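You operate a simulated robot arm through the tools that you are given. There is no shell and no other tool. Be economical: measure what you need, move in short steps, check, and stop when the job is done.

Carry out the task below with a simulated two-armed robot. There is one attempt and no reset: what you move stays moved.

## Task
Fit the green fuse in the white test box, test it, switch off and sort it as the screen says.
Fine: fuse in, then ON, the button for its rating and TEST, once each; ON again for off before the fuse goes to the silver GOOD or BAD tray.

It is judged by the outcome, as a careful person would: the job done as asked, and still so three seconds after it is handed in. It fails if anything else is knocked over, pushed out of place, dropped, spilled or broken.

## Robot
Two 7-joint arms with two-finger parallel grippers on one trunk, on a base that drives. Base frame: it is fixed to the floor where the robot stands at the start and does not move with it; the origin is under the middle of the robot, x ahead of it, y to its left, z up; the surface under the hand at the start is at about z = 860. Readings come in mm, degrees, newtons and seconds.
The left shoulder is at the start at [60, 143, 978], the right one opposite. With the tool pointing down near the work surface each hand reaches from about 320 to 740 mm from the robot's upright axis, wherever it stands, measured 20 degrees to its own side. Places, roughly: on button of the white test box [500, 0, 900]; test bench [700, 200, 500]; test button of the white test box [500, -100, 900]. Payload 1.57 kg a hand.
Tool frame (each hand has its own): the origin (TCP) lies between the finger pads and is the grasp point; the fingertips stand 30 mm ahead of it; z points along the fingers, y is the line along which they close. Largest opening 110 mm; finger width 24, thickness 12; the body of the gripper, 48 by 112 mm, starts 78 mm behind the TCP.
Orientation is told as [roll, pitch, yaw] about the base's x, y, z axes, in that order, counted from this pose: with the fingers straight down and closing along the base's y, the tool's x points along the base's -x, its y along +y and its z along -z.

## Interface
- The arms move only by the tool move_arm. It takes "left_deltas", "right_deltas" or both (then of equal length, played together; a hand with none holds still); each is a list of rows, each an object of numbers (a shift or turn left out is 0, a gripper value left out holds the last): "tx", "ty", "tz": the shift along the tool's x, y, z in mm; "rx", "ry", "rz": the turn, a rotation vector about the tool's x, y, z in degrees; "grip": the gripper command, from -1 (fully open) to 1 (shut), values between in proportion. In form: [{"tx": .., "ty": .., "tz": .., "rx": .., "ry": .., "rz": .., "grip": ..}, ...]. A call has 1 to 8 rows; each row shifts and turns the commanded pose from where the row before left it, along the tool's axes as they then stand. Each row takes 0.2 s and may step no farther than 50 mm and 8.6 degrees from the row before; otherwise, or with a gripper value out of range, the whole call is refused. A pose out of reach is approached as far as the arm can. The call stops where the force on the tool passes 60 N (or 10 N more than at its start, if that is more) or the arm is blocked; 0.2 s more then pass. Each finger travels about 45 mm/s and halts on what it meets, pressing with about 29 N; the grip force reading is that of the motor and also rises with nothing between the fingers. The clock runs only during rows and for 0.2 s after the last one: add rows that do not move to give the fingers time. It gives the time, the measured TCP pose, the force on the tool (base axes), the opening and the grip force at its end, in the units of the frame above (readings bear some noise), with the torque about the TCP (base axes, N m) and any sound that the robot's microphone picked up.
- Cameras (640 x 400 px; columns grow to the right, rows downward): "scene" is now at [44.7, 6.6, 1582.5]; the picture's right is [0.07, -1.00, 0.00], its down [-0.80, -0.06, -0.60] and it looks along [0.60, 0.04, -0.80] (base axes); focal length 231 px, centre (320, 200). "left" rides on the left gripper at [70, -16, -141] in its tool frame; the picture's right is [0.23, 0.97, 0.00], its down [-0.86, 0.20, -0.48] and it looks along [-0.47, 0.11, 0.88] (tool axes); focal length 222 px, centre (320, 200). "right" rides on the right gripper at [70, 16, -141] in its tool frame; the picture's right is [-0.23, 0.97, 0.00], its down [-0.86, -0.20, -0.48] and it looks along [-0.47, -0.11, 0.88] (tool axes); focal length 222 px, centre (320, 200). There is no depth. A picture from a camera that has moved, and an enlarged one, comes with that camera's place and axes in the base frame and with its lens.
- get_image(camera): a new picture of that camera. It takes no simulated time.
- slide_trunk(by): slides the trunk up (or, below 0, down) by that many mm; the arms and the scene camera ride with it, the base frame stays. It gives what a move gives, with no picture.
- base_move(legs): drives the robot by 1 to 6 legs, each [ahead, left, turn to the left] in mm, mm and degrees, along the robot's own axes; the way and the turn of a leg run together, so that a leg with both is an arc; at most 1500 mm and 180 degrees a leg. The arms and the cameras ride along, it lands a little off, and it stops where it bumps. It gives what a move gives.
- turn_head(pan, tilt): turns the head with the scene camera to pan (to the left, within 86 degrees either way) and tilt (down, from -29 to 69), counted from straight ahead of the robot. It gives what a move gives.
- inspect(camera, box): a new picture of the part [left, top, right, bottom] of that camera's present view, enlarged. It takes no simulated time.
- hand_in(): hands the job in; it is judged then, once.

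Go step by step. Nothing tells you exact positions but the pictures and the camera data: compare them with the known pose of the tool, close in by small moves and look again before you grip or let go. The budget is 120 turns and 108 pictures, counting those below and the enlarged ones. Unless the task says otherwise, let go and move clear before handing in, and close with one line.

The tools are called after "Call:" by a JSON object that holds its "op" and its "data". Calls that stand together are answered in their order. move_arm: Moves the arms, as the interface text tells. Its arguments: {"type":"object","properties":{"left_deltas":{"type":"array"},"right_deltas":{"type":"array"}},"required":[]} The other tools are called the same way: slide_trunk (by) slides the trunk up or down; base_move (legs) drives the base; turn_head (pan, tilt) turns the head that bears the scene camera; get_image (camera) takes a picture; inspect (camera, box) takes an enlarged picture of a part of a camera's view; hand_in () hands the job in.

At the start:

```text
t: 0.0
left_position: [435.5, 297.5, 1141.6]
left_orientation: [0.1, 0.0, 0.0]
left_contact_force: [0.5, -0.9, 0.3]
left_moment: [-0.02, 0.0, 0.0]
left_finger_gap: 109.6
left_finger_force: 0.1
right_position: [512.7, -140.3, 1142.2]
right_orientation: [0.0, 0.0, 0.0]
right_contact_force: [-1.0, -0.5, 0.6]
right_moment: [0.02, -0.01, 0.0]
right_finger_gap: 109.8
right_finger_force: 0.1
trunk travel left (down, up): [-577.0, 13.0]
robot x, y, heading: [-1.7, 1.9, -0.0]
head pan, tilt: [4.1, 53.3]
```

scene: 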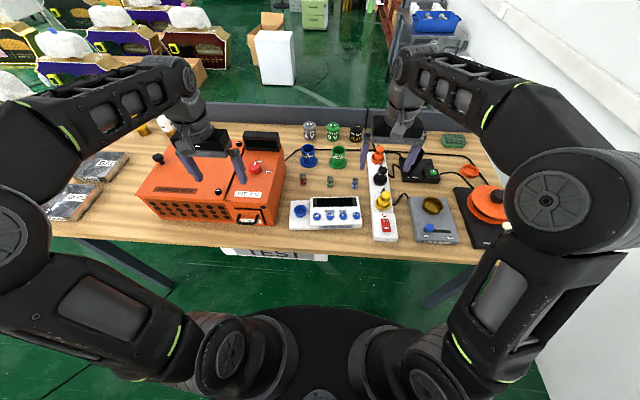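
right: 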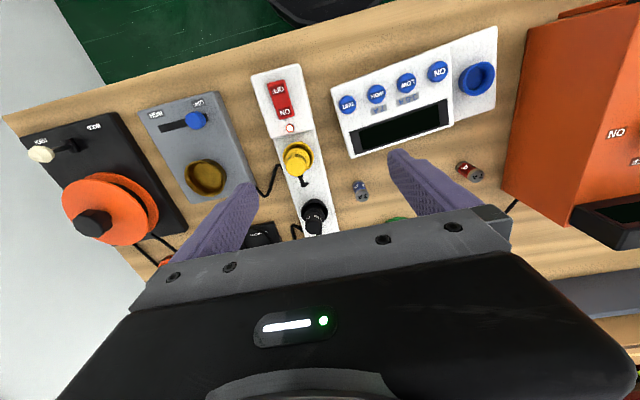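
left: 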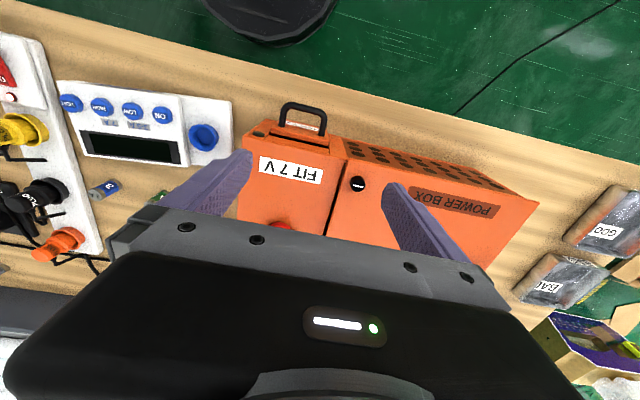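

I see the white test box in the middle of the bench with a blue socket and four blue buttons, with three small fuses behind it and the trays at far left. I'll enlarge the views to read the labels and find the green fuse.

Call:
{"op": "inspect", "data": {"camera": "scene", "box": [270, 110, 410, 250]}}

Call:
{"op": "inspect", "data": {"camera": "right", "box": [320, 20, 520, 220]}}

Call:
{"op": "inspect", "data": {"camera": "scene", "box": [30, 120, 180, 240]}}

```text
2.86 times, centred on (340, 180) of scene
camera zoom: at [44.7, 6.6, 1582.5], right [0.07, -1.0, 0.0], down [-0.8, -0.06, -0.6], along [0.6, 0.04, -0.8], focal length 659 px, centre (263, 257)
```

zoom: 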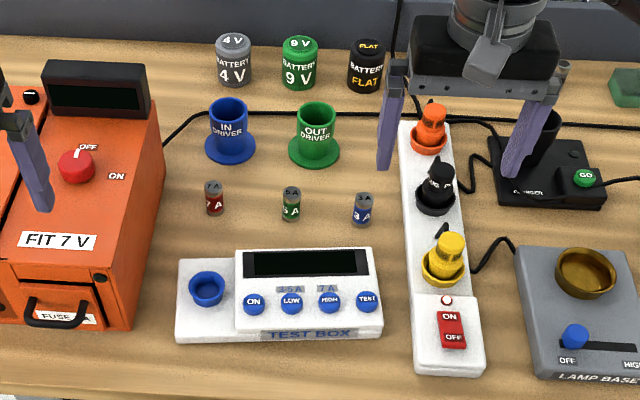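

```text
2.00 times, centred on (420, 120) of right
camera zoom: at [444.0, -123.8, 1283.3], right [0.23, 0.97, 0.0], down [0.86, -0.2, 0.48], along [0.47, -0.11, -0.88], focal length 444 px, centre (120, 360)
```

zoom: 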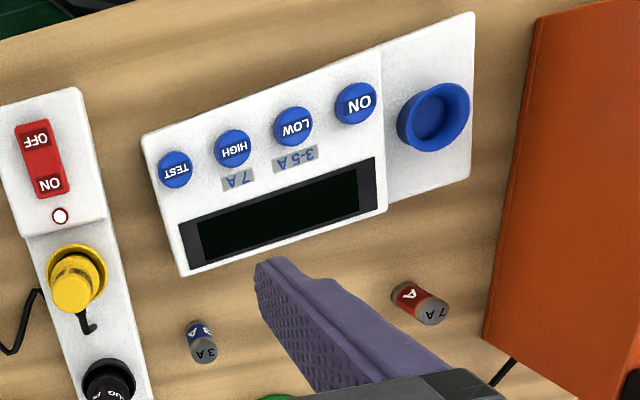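

```text
3.33 times, centred on (105, 180) of scene
camera zoom: at [44.7, 6.6, 1582.5], right [0.07, -1.0, 0.0], down [-0.8, -0.06, -0.6], along [0.6, 0.04, -0.8], focal length 768 px, centre (1037, 267)
```

zoom: 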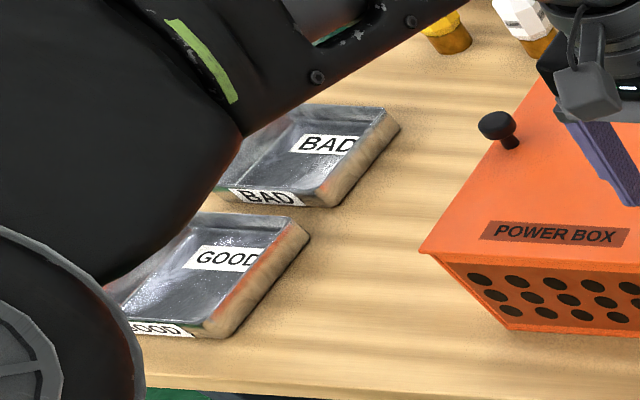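

The green fuse reads 5 A, so the LOW (3-5 A) button applies; I place it near [669, 11, 875], with the socket near [506, 112, 895]. I'll move the right hand aside and bring the left hand high over the fuse.

Call:
{"op": "move_arm", "data": {"left_deltas": [{}, {}, {}, {"tx": -29, "ty": -36}, {"tx": -29, "ty": -36}, {"tx": -29, "ty": -36}, {"tx": -29, "ty": -36}, {"tx": -29, "ty": -36}], "right_deltas": [{"ty": -40}, {"ty": -40}, {"ty": -40}, {"ty": -20}, {}, {}, {}, {}]}}

Call:
{"op": "move_arm", "data": {"left_deltas": [{"tx": -29, "ty": -36, "grip": 0.0}, {"tx": -29, "ty": -36}, {"tx": -30, "ty": -34}, {"tz": 30}, {"tz": 30}, {"tz": 0}]}}

Call:
{"op": "get_image", "data": {"camera": "left"}}

Call:
{"op": "get_image", "data": {"camera": "scene"}}

```text
t: 1.8
left_position: [546.1, 164.9, 1141.2]
left_orientation: [-0.1, -0.1, 0.0]
left_contact_force: [0.0, 0.7, -1.1]
left_moment: [-0.01, 0.01, -0.02]
left_finger_gap: 110.3
left_finger_force: 0.0
left hand out of reach, approached as far as the arm can: row 7, 8
right_position: [512.9, -277.0, 1141.1]
right_orientation: [0.2, 0.0, 0.1]
right_contact_force: [-0.8, -0.5, 0.2]
right_moment: [-0.02, 0.01, -0.01]
right_finger_gap: 110.1
right_finger_force: 0.2
trunk travel left (down, up): [-577.0, 13.0]
robot x, y, heading: [2.0, -2.2, -0.1]
head pan, tilt: [4.1, 53.3]
```

```text
t: 3.2
left_position: [547.5, 160.8, 1081.1]
left_orientation: [0.0, 0.0, 0.0]
left_contact_force: [0.4, 0.3, 0.0]
left_moment: [0.06, 0.0, 0.0]
left_finger_gap: 54.8
left_finger_force: 0.0
left hand out of reach, approached as far as the arm can: row 1, 2, 3
right_position: [511.8, -280.0, 1141.2]
right_orientation: [0.1, 0.0, 0.0]
right_contact_force: [0.7, 0.0, 0.1]
right_moment: [-0.01, -0.02, 0.01]
right_finger_gap: 110.0
right_finger_force: 0.1
trunk travel left (down, up): [-577.0, 13.0]
robot x, y, heading: [-1.6, 0.3, -0.3]
head pan, tilt: [4.1, 53.3]
```

```text
101 pictures are left
camera left: at [478.3, 145.4, 1222.4], right [-0.23, 0.97, 0.0], down [0.86, 0.2, 0.48], along [0.47, 0.11, -0.88], focal length 222 px, centre (320, 200)
```

left: 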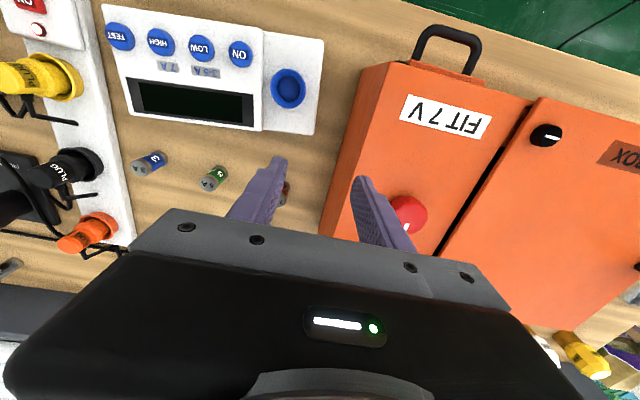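

```text
100 pictures are left
camera scene: at [44.6, 6.3, 1582.5], right [0.07, -1.0, 0.0], down [-0.8, -0.06, -0.6], along [0.6, 0.04, -0.8], focal length 231 px, centre (320, 200)
```

scene: 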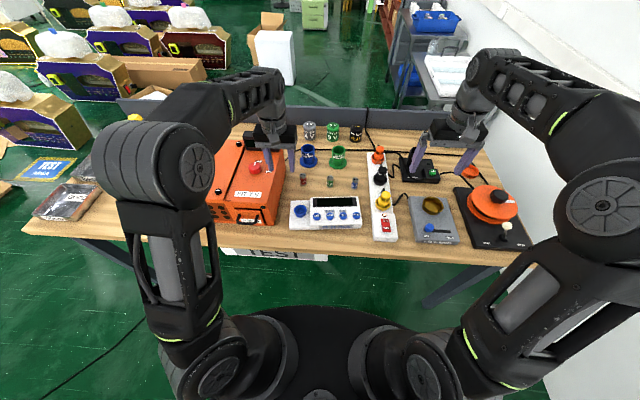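

The left hand ran out of reach at this height. I'll pull it in a little, then drive the base a bit forward and to the right.

Call:
{"op": "move_arm", "data": {"left_deltas": [{"tx": 25, "ty": -40}, {"tx": 25, "ty": -40}, {}]}}

Call:
{"op": "base_move", "data": {"legs": [[70, -50, 0]]}}

Call:
{"op": "get_image", "data": {"camera": "left"}}

Call:
{"op": "get_image", "data": {"camera": "scene"}}

```text
t: 4.0
left_position: [499.9, 80.5, 1078.0]
left_orientation: [0.0, 0.0, 0.0]
left_contact_force: [0.3, 0.4, -0.2]
left_moment: [0.0, 0.03, 0.01]
left_finger_gap: 54.9
left_finger_force: 0.1
right_position: [513.0, -278.8, 1140.5]
right_orientation: [-0.1, 0.0, 0.0]
right_contact_force: [-0.3, 0.3, -0.3]
right_moment: [-0.03, -0.07, -0.05]
right_finger_gap: 110.2
right_finger_force: 0.1
trunk travel left (down, up): [-577.0, 13.0]
robot x, y, heading: [0.9, 1.0, -0.1]
head pan, tilt: [4.1, 53.3]
```

```text
t: 5.1
left_position: [572.6, 32.0, 1079.2]
left_orientation: [0.0, 0.2, 0.0]
left_contact_force: [0.3, -0.6, -0.6]
left_moment: [0.03, 0.02, 0.02]
left_finger_gap: 54.9
left_finger_force: 0.0
right_position: [584.1, -327.4, 1140.8]
right_orientation: [0.0, 0.1, -0.1]
right_contact_force: [0.0, 0.5, 0.1]
right_moment: [0.0, 0.02, -0.02]
right_finger_gap: 109.8
right_finger_force: 0.2
trunk travel left (down, up): [-577.0, 13.0]
robot x, y, heading: [69.7, -50.5, -0.2]
head pan, tilt: [4.1, 53.3]
```

```text
99 pictures are left
camera left: at [502.2, 14.6, 1220.1], right [-0.23, 0.97, 0.0], down [0.86, 0.2, 0.48], along [0.46, 0.11, -0.88], focal length 222 px, centre (320, 200)
```

left: 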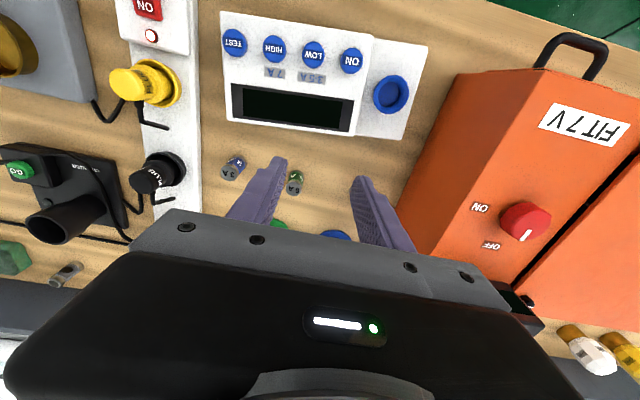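

```text
98 pictures are left
camera scene: at [116.7, -43.3, 1582.4], right [0.07, -1.0, 0.0], down [-0.8, -0.06, -0.6], along [0.59, 0.04, -0.8], focal length 231 px, centre (320, 200)
```

scene: 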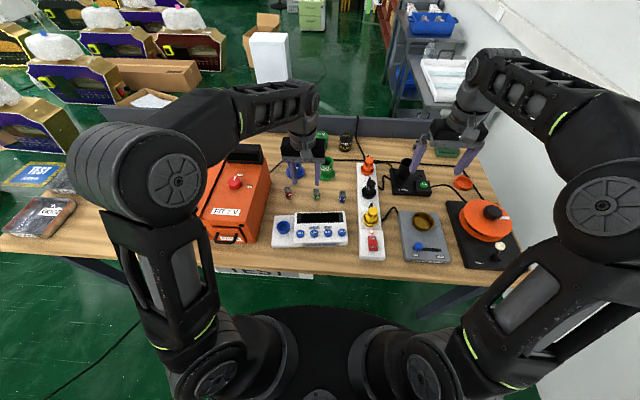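

The green fuse now triangulates to about [664, 10] and the socket to [500, 111]. I'll descend closer above the fuse and look again.

Call:
{"op": "move_arm", "data": {"left_deltas": [{"tz": 40}, {"tz": 40}, {"tx": -40, "ty": -11}, {"tx": -42, "ty": -11}, {"tx": -10, "tz": 10}, {}]}}

Call:
{"op": "get_image", "data": {"camera": "left"}}

Call:
{"op": "inspect", "data": {"camera": "scene", "box": [260, 120, 400, 260]}}

```text
t: 6.5
left_position: [662.1, 10.6, 986.6]
left_orientation: [0.1, 0.1, -0.1]
left_contact_force: [-0.7, -0.5, 0.1]
left_moment: [-0.03, -0.01, -0.01]
left_finger_gap: 54.9
left_finger_force: 0.1
right_position: [582.7, -327.4, 1140.0]
right_orientation: [-0.1, 0.0, 0.0]
right_contact_force: [0.5, 0.1, 0.4]
right_moment: [0.01, -0.03, -0.04]
right_finger_gap: 110.1
right_finger_force: 0.0
trunk travel left (down, up): [-577.0, 13.0]
robot x, y, heading: [71.8, -47.7, 0.1]
head pan, tilt: [4.1, 53.3]
```

```text
97 pictures are left
camera left: at [592.4, -5.1, 1129.7], right [-0.23, 0.97, 0.0], down [0.86, 0.2, 0.48], along [0.47, 0.11, -0.88], focal length 222 px, centre (320, 200)
```

left: 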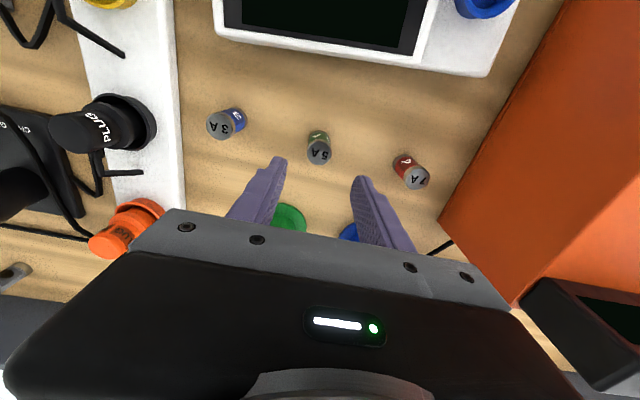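

```text
2.86 times, centred on (330, 190) of scene
camera zoom: at [115.2, -42.4, 1582.5], right [0.07, -1.0, 0.0], down [-0.8, -0.06, -0.6], along [0.6, 0.04, -0.8], focal length 659 px, centre (291, 229)
```

zoom: 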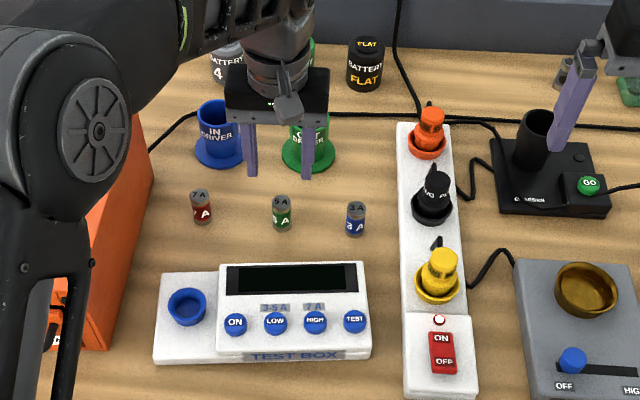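

The fuse looks about 26 mm across and 45–50 mm tall at roughly [660, 9]. I'll lower partly with the fingers either side of it and check.

Call:
{"op": "move_arm", "data": {"left_deltas": [{"tx": 2, "ty": -2, "tz": 25}, {"tz": 24}, {}]}}

Call:
{"op": "get_image", "data": {"camera": "left"}}

Call:
{"op": "inspect", "data": {"camera": "scene", "box": [290, 150, 350, 210]}}

```text
t: 7.3
left_position: [658.7, 5.3, 941.1]
left_orientation: [0.0, 0.0, 0.0]
left_contact_force: [-0.3, 0.2, -0.5]
left_moment: [0.0, -0.03, -0.02]
left_finger_gap: 55.0
left_finger_force: 0.1
right_position: [582.9, -326.8, 1141.5]
right_orientation: [0.0, 0.1, 0.2]
right_contact_force: [-0.7, -0.7, 0.4]
right_moment: [-0.01, 0.0, 0.01]
right_finger_gap: 110.0
right_finger_force: 0.0
trunk travel left (down, up): [-577.0, 13.0]
robot x, y, heading: [74.0, -47.2, 0.2]
head pan, tilt: [4.1, 53.3]
```

```text
95 pictures are left
camera left: at [590.7, -10.0, 1083.2], right [-0.23, 0.97, 0.0], down [0.85, 0.2, 0.48], along [0.47, 0.11, -0.88], focal length 222 px, centre (320, 200)
```

left: 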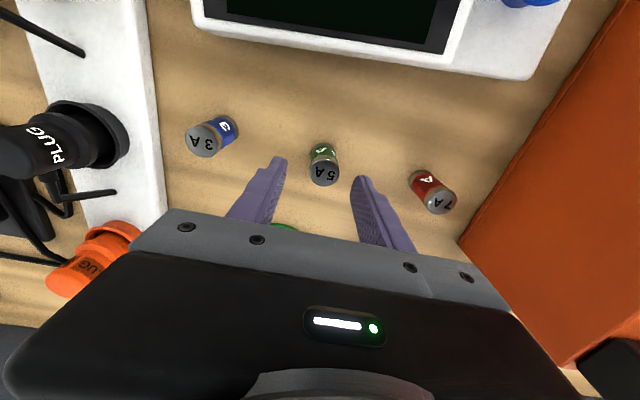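

```text
6.67 times, centred on (320, 180) of scene
camera zoom: at [115.1, -42.3, 1582.5], right [0.07, -1.0, 0.0], down [-0.8, -0.06, -0.6], along [0.6, 0.04, -0.8], focal length 1537 px, centre (320, 333)
```

zoom: 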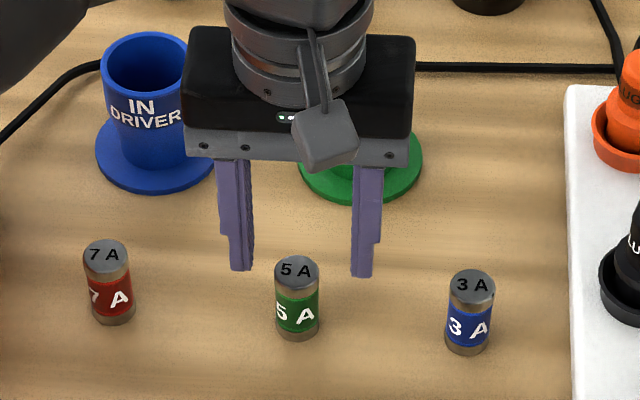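

The fuse top is at z≈911 with its axis at about [656, 9]. I'll centre on it, go down so the tips sit about 25 mm below the top, and close.

Call:
{"op": "move_arm", "data": {"left_deltas": [{"tx": 2, "ty": 3.5}, {"tz": 24}, {}, {}]}}

Call:
{"op": "get_image", "data": {"camera": "left"}}

Call:
{"op": "inspect", "data": {"camera": "scene", "box": [290, 150, 350, 210]}}

```text
t: 8.3
left_position: [657.1, 9.7, 917.4]
left_orientation: [0.0, 0.0, 0.0]
left_contact_force: [0.4, 0.7, 0.2]
left_moment: [-0.01, -0.01, -0.03]
left_finger_gap: 54.8
left_finger_force: 0.0
right_position: [583.0, -326.9, 1141.0]
right_orientation: [0.0, 0.0, 0.0]
right_contact_force: [0.0, -0.1, 0.4]
right_moment: [-0.02, 0.02, 0.0]
right_finger_gap: 110.1
right_finger_force: 0.0
trunk travel left (down, up): [-577.0, 13.0]
robot x, y, heading: [73.5, -48.1, 0.1]
head pan, tilt: [4.1, 53.3]
```

```text
93 pictures are left
camera left: at [588.0, -6.3, 1058.7], right [-0.23, 0.97, 0.0], down [0.86, 0.2, 0.48], along [0.47, 0.11, -0.88], focal length 222 px, centre (320, 200)
```

left: 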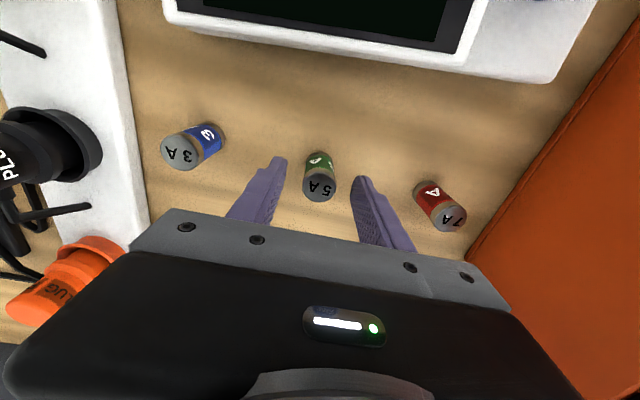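

```text
6.67 times, centred on (320, 180) of scene
camera zoom: at [115.6, -42.4, 1582.5], right [0.07, -1.0, 0.0], down [-0.8, -0.06, -0.6], along [0.6, 0.04, -0.8], focal length 1537 px, centre (320, 333)
```

zoom: 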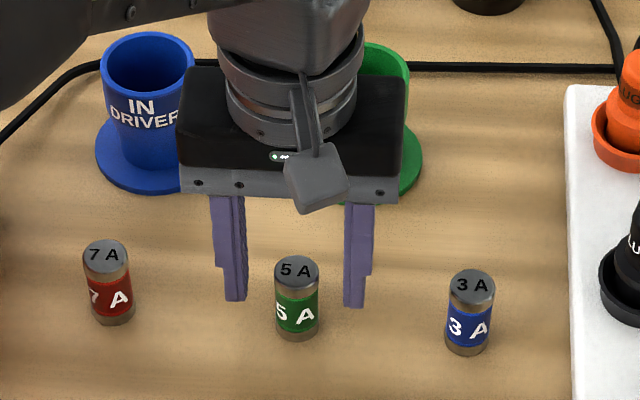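

The fuse is between the fingers, within about 2 mm of centre. I'll correct slightly and close.

Call:
{"op": "move_arm", "data": {"left_deltas": [{"tx": 2, "ty": -0.8}, {"grip": 0.5}, {"grip": 1}, {}, {}, {}]}}

Call:
{"op": "move_arm", "data": {"left_deltas": [{"tz": -20}, {"tz": -30}, {"tz": -30}, {}]}}

Call:
{"op": "get_image", "data": {"camera": "left"}}

Call:
{"op": "inspect", "data": {"camera": "scene", "box": [260, 120, 400, 260]}}

```text
t: 9.7
left_position: [656.3, 10.6, 916.2]
left_orientation: [0.1, 0.0, 0.1]
left_contact_force: [0.4, -0.1, -0.5]
left_moment: [-0.05, -0.02, 0.01]
left_finger_gap: 24.3
left_finger_force: 28.7
right_position: [583.3, -328.3, 1141.4]
right_orientation: [-0.1, 0.1, 0.1]
right_contact_force: [0.5, -0.9, -0.2]
right_moment: [0.01, -0.02, 0.01]
right_finger_gap: 110.1
right_finger_force: 0.1
trunk travel left (down, up): [-577.0, 13.0]
robot x, y, heading: [70.2, -49.6, -0.1]
head pan, tilt: [4.1, 53.3]
```

```text
t: 10.7
left_position: [656.4, 11.8, 993.5]
left_orientation: [0.0, 0.0, -0.1]
left_contact_force: [0.0, 0.7, -1.4]
left_moment: [-0.01, 0.0, 0.03]
left_finger_gap: 24.1
left_finger_force: 29.1
right_position: [582.4, -327.7, 1139.4]
right_orientation: [0.0, 0.0, 0.0]
right_contact_force: [-0.1, 0.2, 0.7]
right_moment: [-0.01, 0.02, 0.0]
right_finger_gap: 110.1
right_finger_force: 0.1
trunk travel left (down, up): [-577.0, 13.0]
robot x, y, heading: [73.5, -47.3, 0.0]
head pan, tilt: [4.1, 53.3]
```

```text
91 pictures are left
camera left: at [587.7, -4.8, 1135.7], right [-0.23, 0.97, 0.0], down [0.86, 0.2, 0.48], along [0.47, 0.11, -0.88], focal length 222 px, centre (320, 200)
```

left: 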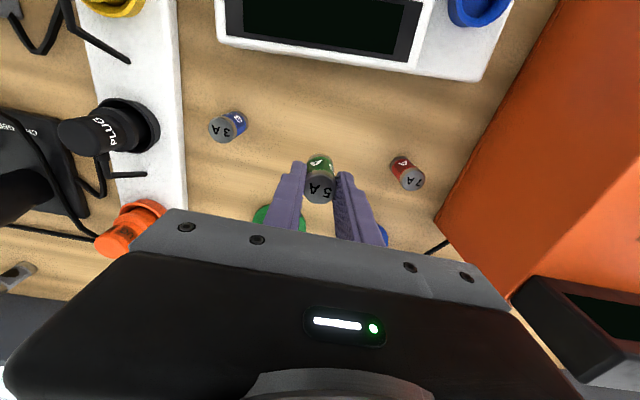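

```text
2.86 times, centred on (330, 190) of scene
camera zoom: at [115.6, -42.3, 1582.5], right [0.07, -1.0, 0.0], down [-0.8, -0.06, -0.6], along [0.6, 0.04, -0.8], focal length 659 px, centre (291, 229)
```

zoom: 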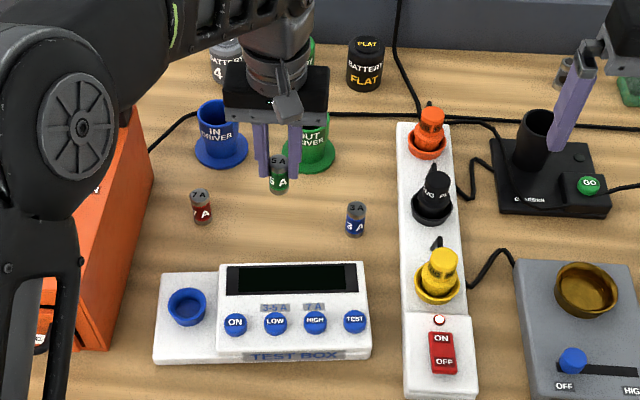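

The fuse is held firmly, upright (24 mm wide). Now I carry it above the socket near [500, 111].

Call:
{"op": "move_arm", "data": {"left_deltas": [{"tx": 39, "ty": 25}, {"tx": 39, "ty": 25}, {"tx": 39, "ty": 25}, {"tx": 39, "ty": 25}, {}, {}]}}

Call:
{"op": "get_image", "data": {"camera": "left"}}

Call:
{"op": "inspect", "data": {"camera": "scene", "box": [240, 160, 340, 260]}}

```text
t: 12.1
left_position: [502.9, 109.9, 993.2]
left_orientation: [0.0, 0.0, 0.1]
left_contact_force: [-0.2, 0.4, 0.8]
left_moment: [-0.03, -0.01, 0.01]
left_finger_gap: 24.3
left_finger_force: 29.1
right_position: [583.0, -326.3, 1140.7]
right_orientation: [0.1, -0.1, 0.1]
right_contact_force: [-0.5, 0.6, 0.0]
right_moment: [-0.03, -0.03, 0.02]
right_finger_gap: 110.2
right_finger_force: 0.0
trunk travel left (down, up): [-577.0, 13.0]
robot x, y, heading: [70.2, -48.5, -0.1]
head pan, tilt: [4.1, 53.3]
```

```text
89 pictures are left
camera left: at [433.8, 93.4, 1135.4], right [-0.23, 0.97, 0.0], down [0.85, 0.2, 0.48], along [0.47, 0.11, -0.88], focal length 222 px, centre (320, 200)
```

left: 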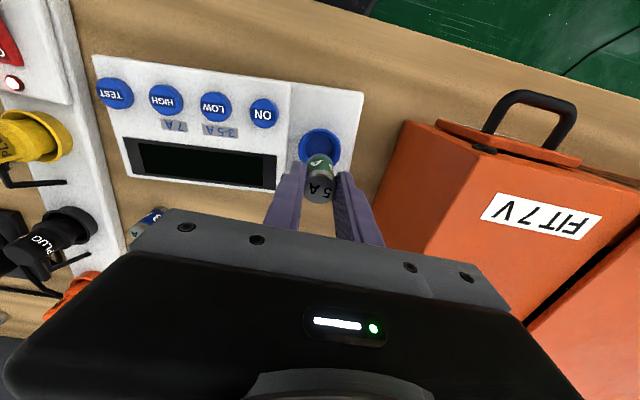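

```text
4.00 times, centred on (290, 210) of scene
camera zoom: at [114.8, -42.0, 1582.5], right [0.07, -1.0, 0.0], down [-0.8, -0.06, -0.6], along [0.6, 0.04, -0.8], focal length 922 px, centre (440, 160)
```

zoom: 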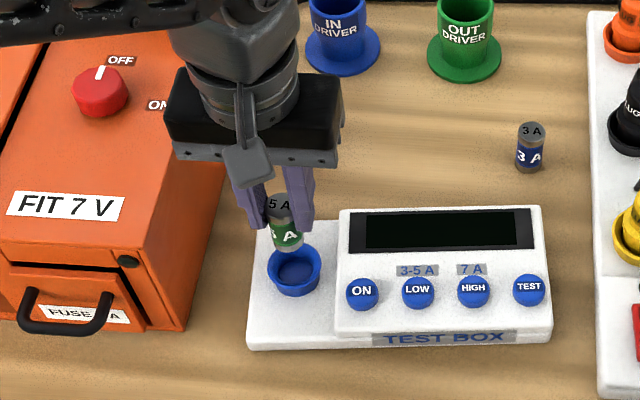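

The socket rim works out at about [496.5, 107, 903]. I'll shift to it, come down to just above the rim and check alignment.

Call:
{"op": "move_arm", "data": {"left_deltas": [{"tx": 6.5, "ty": -3}, {"tz": 20}, {}]}}

Call:
{"op": "inspect", "data": {"camera": "left", "box": [250, 80, 400, 230]}}

Call:
{"op": "inspect", "data": {"camera": "scene", "box": [255, 190, 315, 250]}}

Call:
{"op": "get_image", "data": {"camera": "right"}}

```text
t: 12.9
left_position: [495.8, 105.0, 973.1]
left_orientation: [0.0, 0.0, 0.1]
left_contact_force: [-1.1, -0.1, -0.3]
left_moment: [0.03, -0.01, 0.03]
left_finger_gap: 24.0
left_finger_force: 29.0
right_position: [582.7, -327.7, 1142.0]
right_orientation: [0.0, 0.0, 0.0]
right_contact_force: [-0.6, -0.6, -0.7]
right_moment: [0.01, -0.06, 0.01]
right_finger_gap: 110.2
right_finger_force: 0.1
trunk travel left (down, up): [-577.0, 13.0]
robot x, y, heading: [71.4, -51.7, -0.1]
head pan, tilt: [4.1, 53.3]
```

```text
2.67 times, centred on (325, 155) of left
camera zoom: at [426.9, 89.1, 1115.6], right [-0.23, 0.97, 0.0], down [0.85, 0.2, 0.48], along [0.47, 0.11, -0.88], focal length 592 px, centre (307, 320)
```

zoom: 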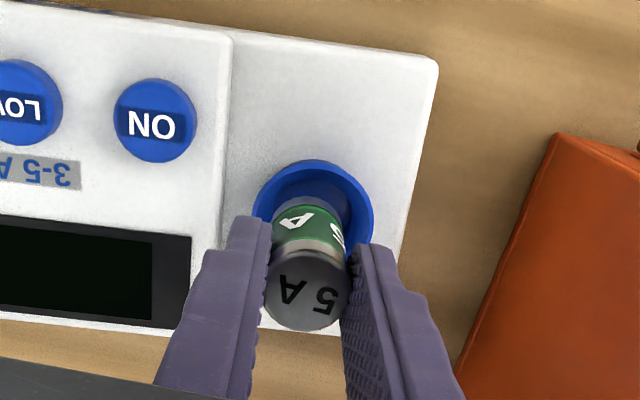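

```text
6.67 times, centred on (285, 220) of scene
camera zoom: at [114.7, -42.2, 1582.5], right [0.07, -1.0, 0.0], down [-0.8, -0.06, -0.6], along [0.6, 0.04, -0.8], focal length 1537 px, centre (553, 67)
```

zoom: 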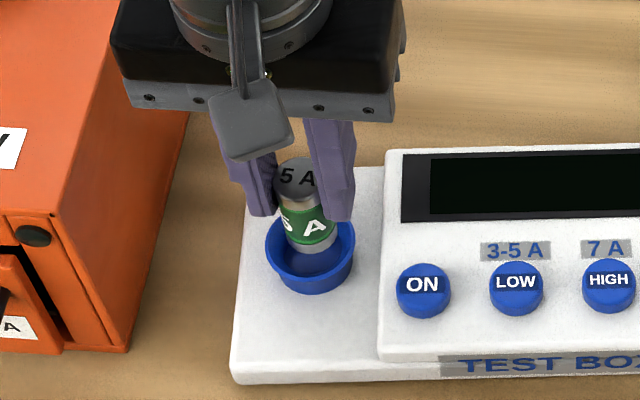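

```text
85 pictures are left
camera right: at [513.1, -311.5, 1282.6], right [0.23, 0.97, 0.0], down [0.86, -0.2, 0.48], along [0.47, -0.11, -0.88], focal length 222 px, centre (320, 200)
```

right: 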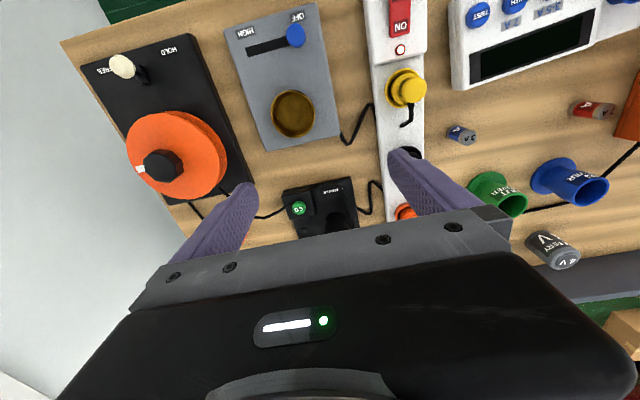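

The fuse bottom is just above the rim, and the rim centre is about 3 mm left and 2 mm nearer. I'll correct and lower 12 mm, then check.

Call:
{"op": "move_arm", "data": {"left_deltas": [{"tx": 2, "ty": 3}, {"tz": 6}, {"tz": 6}, {}]}}

Call:
{"op": "inspect", "data": {"camera": "left", "box": [270, 120, 370, 220]}}

Call:
{"op": "inspect", "data": {"camera": "scene", "box": [262, 200, 302, 240]}}

```text
t: 13.9
left_position: [493.9, 109.5, 962.2]
left_orientation: [0.0, 0.0, 0.0]
left_contact_force: [0.2, 0.0, -1.2]
left_moment: [0.0, 0.0, -0.01]
left_finger_gap: 24.3
left_finger_force: 28.6
right_position: [582.5, -327.1, 1141.3]
right_orientation: [0.0, -0.1, -0.1]
right_contact_force: [-0.3, 0.4, -0.2]
right_moment: [-0.01, -0.01, 0.03]
right_finger_gap: 110.0
right_finger_force: 0.1
trunk travel left (down, up): [-577.0, 13.0]
robot x, y, heading: [68.0, -49.0, 0.1]
head pan, tilt: [4.1, 53.3]
```

```text
4.00 times, centred on (320, 170) of left
camera zoom: at [424.1, 92.9, 1104.5], right [-0.23, 0.97, 0.0], down [0.86, 0.2, 0.48], along [0.47, 0.11, -0.88], focal length 888 px, centre (320, 320)
```

zoom: 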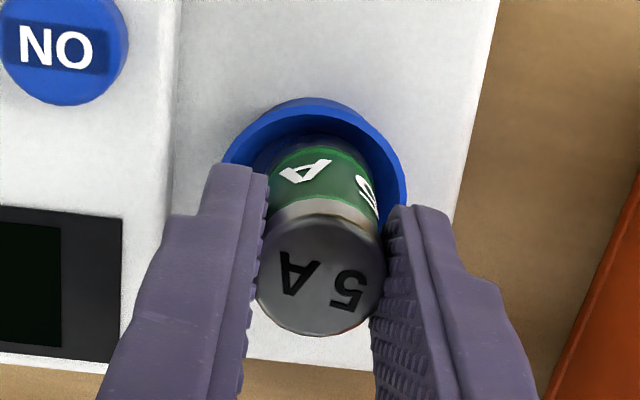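

```text
10.00 times, centred on (282, 220) of scene
camera zoom: at [115.3, -42.3, 1582.5], right [0.07, -1.0, 0.0], down [-0.8, -0.06, -0.6], along [0.6, 0.04, -0.8], focal length 2306 px, centre (700, 0)
```

zoom: 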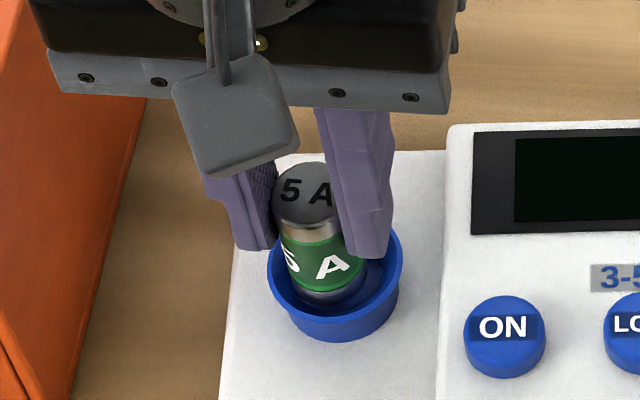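

The fuse bottom is entering the cup and looks centred to within 1–2 mm. I'll lower it in small steps watching the force.

Call:
{"op": "move_arm", "data": {"left_deltas": [{"ty": -1, "tz": 3}, {"tz": 3}, {"tz": 2}, {}]}}

Call:
{"op": "inspect", "data": {"camera": "left", "box": [270, 120, 370, 220]}}

Call:
{"op": "inspect", "data": {"camera": "scene", "box": [262, 200, 302, 240]}}

```text
t: 14.9
left_position: [491.0, 109.4, 955.2]
left_orientation: [0.0, 0.1, 0.0]
left_contact_force: [3.8, -0.7, 0.6]
left_moment: [-0.02, -0.2, 0.01]
left_finger_gap: 24.2
left_finger_force: 28.9
right_position: [581.9, -328.9, 1139.7]
right_orientation: [0.0, 0.0, 0.0]
right_contact_force: [-0.8, -0.3, 0.2]
right_moment: [-0.01, 0.02, -0.02]
right_finger_gap: 110.1
right_finger_force: 0.1
trunk travel left (down, up): [-577.0, 13.0]
robot x, y, heading: [69.4, -48.4, -0.2]
head pan, tilt: [4.1, 53.3]
```

```text
4.00 times, centred on (320, 170) of left
camera zoom: at [423.0, 92.9, 1096.9], right [-0.23, 0.97, 0.0], down [0.86, 0.2, 0.48], along [0.47, 0.11, -0.88], focal length 888 px, centre (320, 320)
```

zoom: 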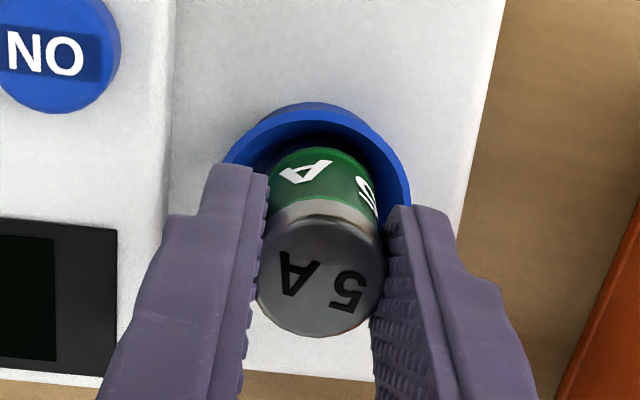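

```text
10.00 times, centred on (282, 220) of scene
camera zoom: at [115.7, -42.5, 1582.4], right [0.07, -1.0, 0.0], down [-0.8, -0.06, -0.6], along [0.6, 0.04, -0.8], focal length 2306 px, centre (700, 0)
```

zoom: 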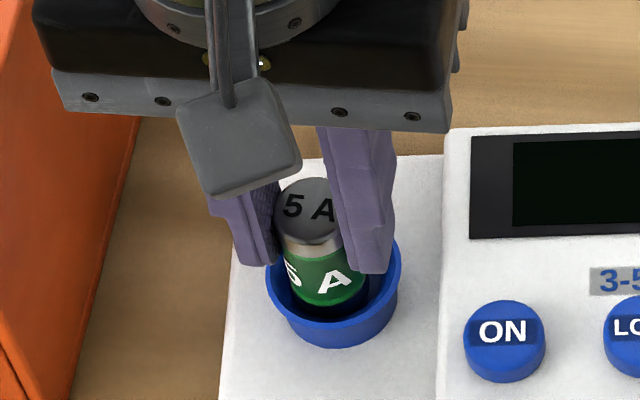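

A small +x push (4 N) says the fuse touches the near side of the cup. I'll shift 3 mm away and continue.

Call:
{"op": "move_arm", "data": {"left_deltas": [{"tx": -3}, {"tz": 3}, {}]}}

```text
t: 15.7
left_position: [494.8, 109.8, 951.2]
left_orientation: [0.0, 0.1, 0.1]
left_contact_force: [-1.2, -0.5, -0.3]
left_moment: [0.02, -0.04, 0.01]
left_finger_gap: 24.2
left_finger_force: 29.1
right_position: [581.9, -328.3, 1141.7]
right_orientation: [0.1, 0.1, 0.1]
right_contact_force: [0.6, -0.5, -0.1]
right_moment: [0.01, -0.01, 0.02]
right_finger_gap: 109.9
right_finger_force: 0.0
trunk travel left (down, up): [-577.0, 13.0]
robot x, y, heading: [74.0, -51.4, 0.1]
head pan, tilt: [4.1, 53.3]
```

Call:
{"op": "move_arm", "data": {"left_deltas": [{"tz": 3}, {"tz": 3}, {}]}}

Call:
{"op": "inspect", "data": {"camera": "left", "box": [270, 120, 370, 220]}}

Call:
{"op": "inspect", "data": {"camera": "scene", "box": [262, 200, 302, 240]}}

```text
t: 16.5
left_position: [495.3, 110.0, 945.5]
left_orientation: [0.0, 0.0, -0.1]
left_contact_force: [-0.3, 0.1, -0.2]
left_moment: [0.02, -0.01, -0.02]
left_finger_gap: 23.8
left_finger_force: 29.2
right_position: [582.6, -326.8, 1140.8]
right_orientation: [0.0, 0.0, 0.0]
right_contact_force: [0.3, 0.5, 0.7]
right_moment: [0.0, 0.0, -0.04]
right_finger_gap: 110.1
right_finger_force: 0.1
trunk travel left (down, up): [-577.0, 13.0]
robot x, y, heading: [70.5, -51.4, -0.1]
head pan, tilt: [4.1, 53.3]
```

```text
4.00 times, centred on (320, 170) of left
camera zoom: at [425.8, 93.1, 1087.9], right [-0.23, 0.97, 0.0], down [0.86, 0.2, 0.48], along [0.47, 0.11, -0.88], focal length 888 px, centre (320, 320)
```

zoom: 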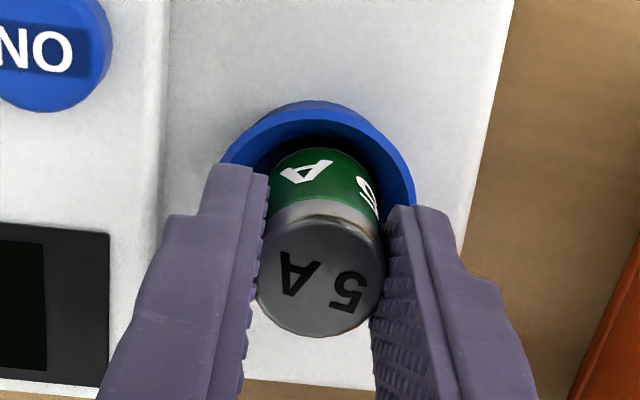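

```text
10.00 times, centred on (282, 220) of scene
camera zoom: at [115.2, -42.3, 1582.5], right [0.07, -1.0, 0.0], down [-0.8, -0.06, -0.6], along [0.6, 0.04, -0.8], focal length 2306 px, centre (700, 0)
```

zoom: 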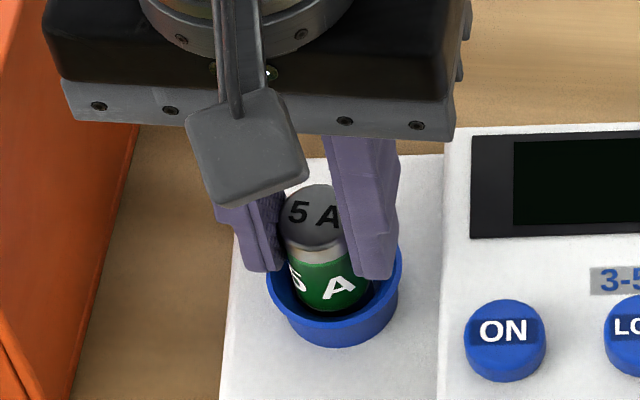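

Call:
{"op": "move_arm", "data": {"left_deltas": [{"tz": 2}, {"tz": 2}, {}]}}

Call:
{"op": "move_arm", "data": {"left_deltas": [{"tz": 2}, {"tz": 1.5}, {}]}}

Call:
{"op": "inspect", "data": {"camera": "left", "box": [270, 120, 370, 220]}}

Call:
{"op": "inspect", "data": {"camera": "scene", "box": [262, 200, 302, 240]}}

```text
t: 17.3
left_position: [493.8, 107.8, 943.8]
left_orientation: [0.0, -0.2, 0.0]
left_contact_force: [0.2, 3.0, 21.8]
left_moment: [0.28, -0.08, 0.05]
left_finger_gap: 23.9
left_finger_force: 28.8
right_position: [582.0, -327.6, 1141.3]
right_orientation: [-0.1, -0.1, 0.1]
right_contact_force: [0.3, -0.3, 0.7]
right_moment: [0.02, -0.01, 0.0]
right_finger_gap: 110.1
right_finger_force: 0.1
trunk travel left (down, up): [-577.0, 13.0]
robot x, y, heading: [72.4, -49.2, -0.1]
head pan, tilt: [4.1, 53.3]
```

```text
t: 18.1
left_position: [493.7, 109.4, 939.6]
left_orientation: [0.0, 0.0, 0.0]
left_contact_force: [3.3, 2.1, 18.1]
left_moment: [0.24, -0.15, 0.04]
left_finger_gap: 23.8
left_finger_force: 29.0
right_position: [582.2, -328.4, 1141.3]
right_orientation: [0.0, 0.0, 0.1]
right_contact_force: [0.7, -0.3, 0.1]
right_moment: [-0.01, -0.02, -0.03]
right_finger_gap: 110.2
right_finger_force: 0.1
trunk travel left (down, up): [-577.0, 13.0]
robot x, y, heading: [70.3, -48.3, 0.0]
head pan, tilt: [4.1, 53.3]
```

```text
4.00 times, centred on (320, 170) of left
camera zoom: at [425.4, 92.5, 1080.6], right [-0.23, 0.97, 0.0], down [0.85, 0.2, 0.48], along [0.47, 0.11, -0.88], focal length 888 px, centre (320, 320)
```

zoom: 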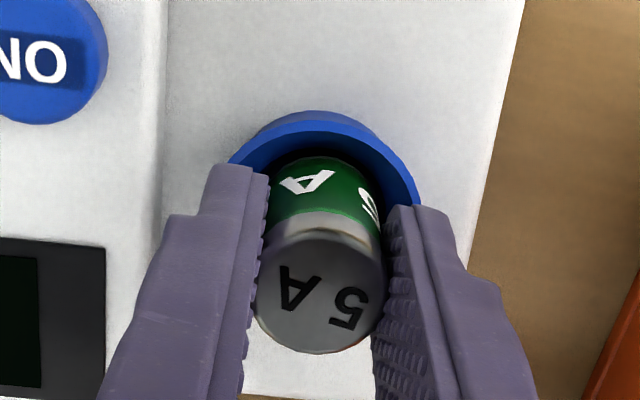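

```text
10.00 times, centred on (282, 220) of scene
camera zoom: at [114.3, -42.5, 1582.4], right [0.07, -1.0, 0.0], down [-0.8, -0.06, -0.6], along [0.6, 0.04, -0.8], focal length 2306 px, centre (700, 0)
```

zoom: 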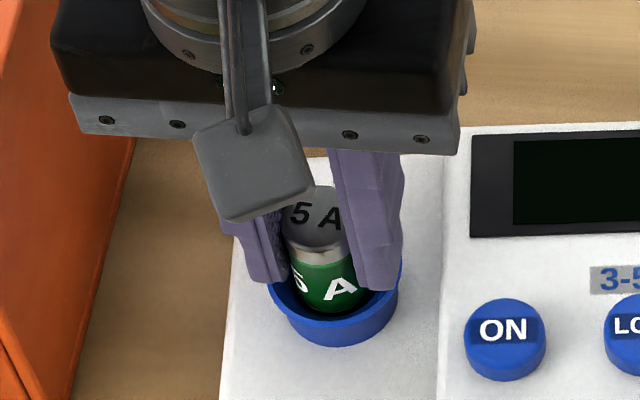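

The fuse has bottomed in the cup (about 20 N, and it slid slightly up between the pads). I'll open the fingers a little and look before withdrawing.

Call:
{"op": "move_arm", "data": {"left_deltas": [{"grip": 0.5}, {"grip": 0.25}, {}, {}]}}

Call:
{"op": "move_arm", "data": {"left_deltas": [{"tz": -20}, {"tz": -30}, {"tz": -30}, {}]}}

Call:
{"op": "inspect", "data": {"camera": "left", "box": [220, 60, 420, 240]}}

Call:
{"op": "inspect", "data": {"camera": "scene", "box": [250, 190, 350, 250]}}

```text
t: 19.1
left_position: [495.3, 109.6, 938.5]
left_orientation: [0.0, 0.0, 0.0]
left_contact_force: [-0.1, -0.1, 0.2]
left_moment: [0.04, -0.02, 0.02]
left_finger_gap: 41.3
left_finger_force: 0.0
right_position: [582.2, -327.8, 1140.9]
right_orientation: [0.1, 0.0, 0.0]
right_contact_force: [-0.2, -0.3, 0.9]
right_moment: [0.0, -0.02, -0.02]
right_finger_gap: 109.9
right_finger_force: 0.1
trunk travel left (down, up): [-577.0, 13.0]
robot x, y, heading: [68.8, -50.6, 0.1]
head pan, tilt: [4.1, 53.3]
```

```text
t: 20.1
left_position: [497.2, 109.8, 1019.3]
left_orientation: [0.0, 0.0, 0.0]
left_contact_force: [0.1, -0.3, 0.8]
left_moment: [0.0, 0.02, -0.02]
left_finger_gap: 41.7
left_finger_force: 0.0
right_position: [583.3, -328.2, 1140.1]
right_orientation: [0.0, 0.0, 0.0]
right_contact_force: [0.1, -0.1, 0.0]
right_moment: [0.0, 0.0, 0.0]
right_finger_gap: 110.2
right_finger_force: 0.1
trunk travel left (down, up): [-577.0, 13.0]
robot x, y, heading: [70.9, -49.2, -0.0]
head pan, tilt: [4.1, 53.3]
```

```text
2.22 times, centred on (320, 150) of left
camera zoom: at [427.7, 93.3, 1161.1], right [-0.23, 0.97, 0.0], down [0.86, 0.2, 0.48], along [0.47, 0.11, -0.88], focal length 494 px, centre (320, 311)
```

zoom: 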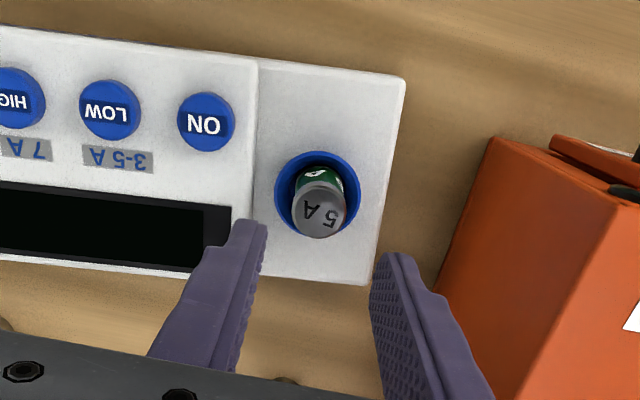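

```text
6.40 times, centred on (300, 220) of scene
camera zoom: at [115.5, -42.3, 1582.5], right [0.07, -1.0, 0.0], down [-0.8, -0.06, -0.6], along [0.6, 0.04, -0.8], focal length 1476 px, centre (448, 72)
```

zoom: 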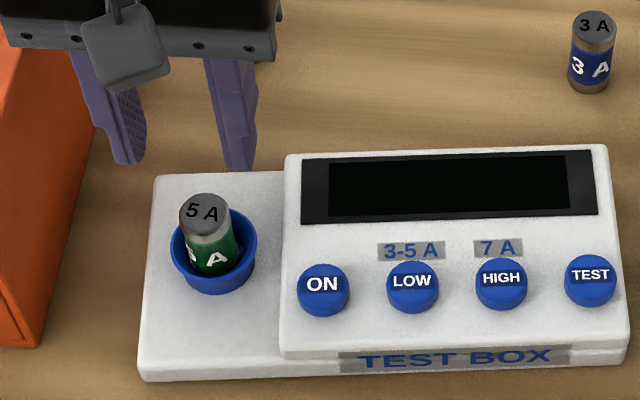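

The fuse stands in the socket cup. Now I close the empty left fingers and move above ON, estimated at [475, 48, 905].

Call:
{"op": "move_arm", "data": {"left_deltas": [{"grip": 1, "tx": 10, "ty": -30}, {"tx": 11, "ty": -31}, {}, {}, {"tz": 30}, {"tz": 20}, {}]}}

Call:
{"op": "inspect", "data": {"camera": "left", "box": [220, 60, 420, 240]}}

Call:
{"op": "inspect", "data": {"camera": "scene", "box": [250, 190, 350, 250]}}

```text
t: 21.7
left_position: [474.8, 49.7, 969.1]
left_orientation: [0.0, 0.0, 0.0]
left_contact_force: [-0.1, 0.5, 0.1]
left_moment: [-0.03, 0.0, 0.0]
left_finger_gap: 0.0
left_finger_force: 21.5
right_position: [583.9, -328.8, 1140.8]
right_orientation: [-0.1, 0.0, 0.1]
right_contact_force: [0.0, -1.0, -0.6]
right_moment: [-0.01, 0.01, -0.01]
right_finger_gap: 110.2
right_finger_force: 0.2
trunk travel left (down, up): [-577.0, 13.0]
robot x, y, heading: [73.1, -48.6, 0.2]
head pan, tilt: [4.1, 53.3]
```

```text
2.22 times, centred on (320, 150) of left
camera zoom: at [405.6, 33.6, 1110.6], right [-0.23, 0.97, 0.0], down [0.85, 0.2, 0.48], along [0.47, 0.11, -0.88], focal length 494 px, centre (320, 311)
```

zoom: 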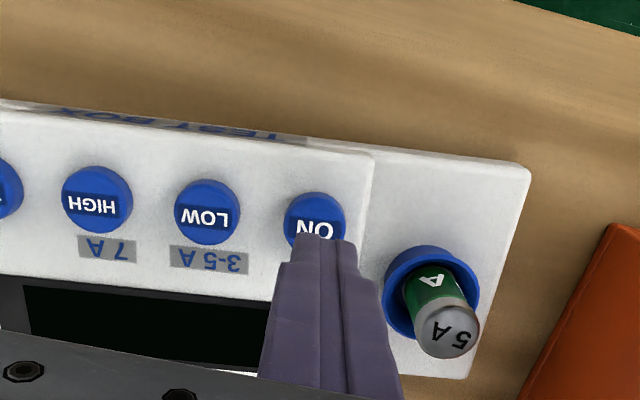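

```text
6.40 times, centred on (300, 220) of scene
camera zoom: at [115.2, -42.3, 1582.5], right [0.07, -1.0, 0.0], down [-0.8, -0.06, -0.6], along [0.6, 0.04, -0.8], focal length 1476 px, centre (448, 72)
```

zoom: 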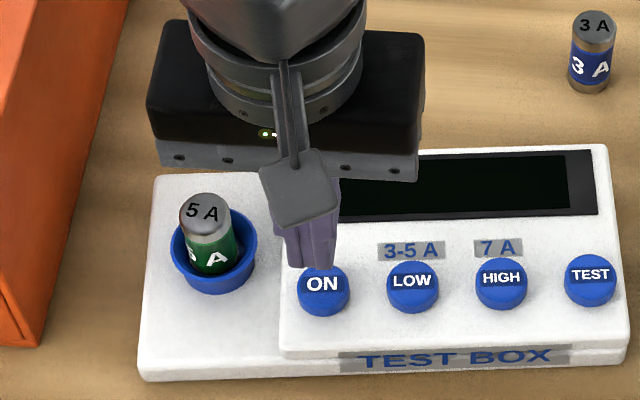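

The closed fingertips are over ON, within a few mm. I'll come down slowly until it clicks.

Call:
{"op": "move_arm", "data": {"left_deltas": [{"ty": -2}, {"tz": 10}, {"tz": 10}, {"tz": 4}, {}]}}

Call:
{"op": "inspect", "data": {"camera": "left", "box": [220, 60, 420, 240]}}

Call:
{"op": "inspect", "data": {"camera": "scene", "box": [250, 190, 350, 250]}}

```text
t: 22.9
left_position: [474.2, 47.3, 943.9]
left_orientation: [0.1, 0.0, 0.1]
left_contact_force: [-0.3, -0.2, 0.5]
left_moment: [-0.04, 0.0, -0.02]
left_finger_gap: 0.1
left_finger_force: 21.1
right_position: [583.3, -329.4, 1141.4]
right_orientation: [0.0, 0.0, 0.0]
right_contact_force: [0.1, -0.1, -0.6]
right_moment: [0.0, 0.0, 0.02]
right_finger_gap: 110.4
right_finger_force: 0.0
trunk travel left (down, up): [-577.0, 13.0]
robot x, y, heading: [69.6, -47.5, -0.3]
head pan, tilt: [4.1, 53.3]
```

```text
2.22 times, centred on (320, 150) of left
camera zoom: at [405.1, 30.3, 1086.5], right [-0.23, 0.97, 0.0], down [0.85, 0.2, 0.48], along [0.47, 0.11, -0.88], focal length 494 px, centre (320, 311)
```

zoom: 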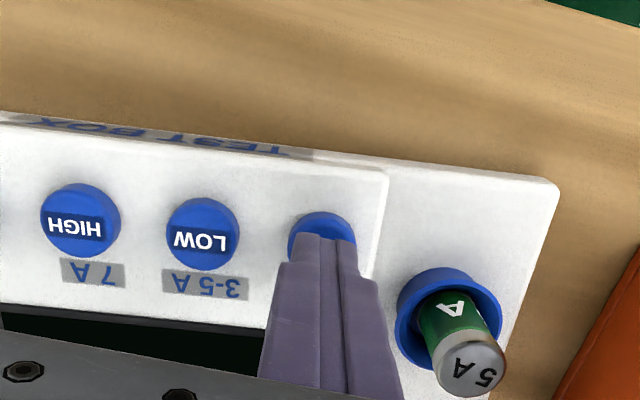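

```text
6.40 times, centred on (300, 220) of scene
camera zoom: at [115.2, -42.3, 1582.5], right [0.07, -1.0, 0.0], down [-0.8, -0.06, -0.6], along [0.6, 0.04, -0.8], focal length 1476 px, centre (448, 72)
```

zoom: 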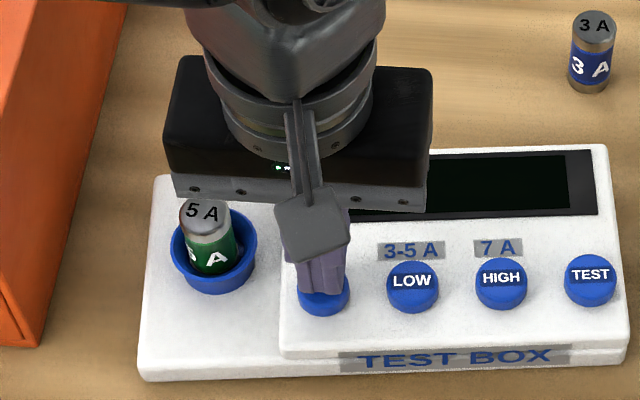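

Call:
{"op": "move_arm", "data": {"left_deltas": [{"tz": 3}, {"tz": 3}, {}]}}

```text
t: 23.7
left_position: [473.1, 46.9, 938.5]
left_orientation: [0.0, 0.1, 0.1]
left_contact_force: [0.1, -0.5, 1.3]
left_moment: [0.0, -0.02, -0.01]
left_finger_gap: 0.0
left_finger_force: 21.4
right_position: [582.0, -329.0, 1141.3]
right_orientation: [0.0, 0.0, 0.0]
right_contact_force: [0.2, -0.2, 0.8]
right_moment: [-0.02, -0.02, -0.01]
right_finger_gap: 110.1
right_finger_force: 0.1
trunk travel left (down, up): [-577.0, 13.0]
robot x, y, heading: [70.4, -47.7, -0.2]
head pan, tilt: [4.1, 53.3]
```

Call:
{"op": "move_arm", "data": {"left_deltas": [{"tz": 2}, {"tz": 2}, {}]}}

```text
t: 24.5
left_position: [473.9, 46.2, 934.7]
left_orientation: [0.0, 0.0, 0.1]
left_contact_force: [1.3, 3.3, 8.5]
left_moment: [0.12, -0.08, -0.05]
left_finger_gap: 0.1
left_finger_force: 21.2
right_position: [583.6, -327.9, 1141.3]
right_orientation: [0.0, -0.1, 0.1]
right_contact_force: [0.4, 0.3, 0.1]
right_moment: [0.0, 0.05, 0.0]
right_finger_gap: 109.8
right_finger_force: 0.1
trunk travel left (down, up): [-577.0, 13.0]
robot x, y, heading: [68.5, -49.2, 0.1]
head pan, tilt: [4.1, 53.3]
heard: click
```

A click was heard. I'll lift straight off and check the screen.

Call:
{"op": "move_arm", "data": {"left_deltas": [{"tz": -15}, {"tz": -20}, {}]}}

Call:
{"op": "inspect", "data": {"camera": "scene", "box": [250, 190, 350, 250]}}

```text
t: 25.3
left_position: [472.5, 44.5, 971.1]
left_orientation: [0.0, 0.0, 0.0]
left_contact_force: [0.1, 0.6, -0.1]
left_moment: [0.02, 0.0, 0.0]
left_finger_gap: 0.0
left_finger_force: 21.3
right_position: [582.7, -328.7, 1141.3]
right_orientation: [0.0, 0.0, 0.0]
right_contact_force: [-0.2, 0.7, 0.0]
right_moment: [0.03, 0.0, 0.0]
right_finger_gap: 109.8
right_finger_force: 0.1
trunk travel left (down, up): [-577.0, 13.0]
robot x, y, heading: [74.1, -48.2, 0.1]
head pan, tilt: [4.1, 53.3]
```

```text
6.40 times, centred on (300, 220) of scene
camera zoom: at [115.4, -42.4, 1582.4], right [0.07, -1.0, 0.0], down [-0.8, -0.06, -0.6], along [0.6, 0.04, -0.8], focal length 1476 px, centre (448, 72)
```

zoom: 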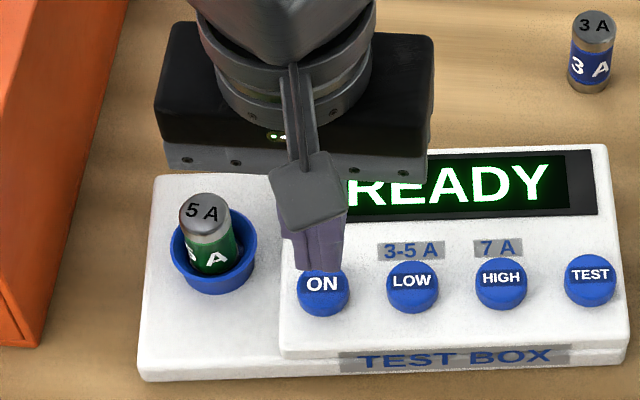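

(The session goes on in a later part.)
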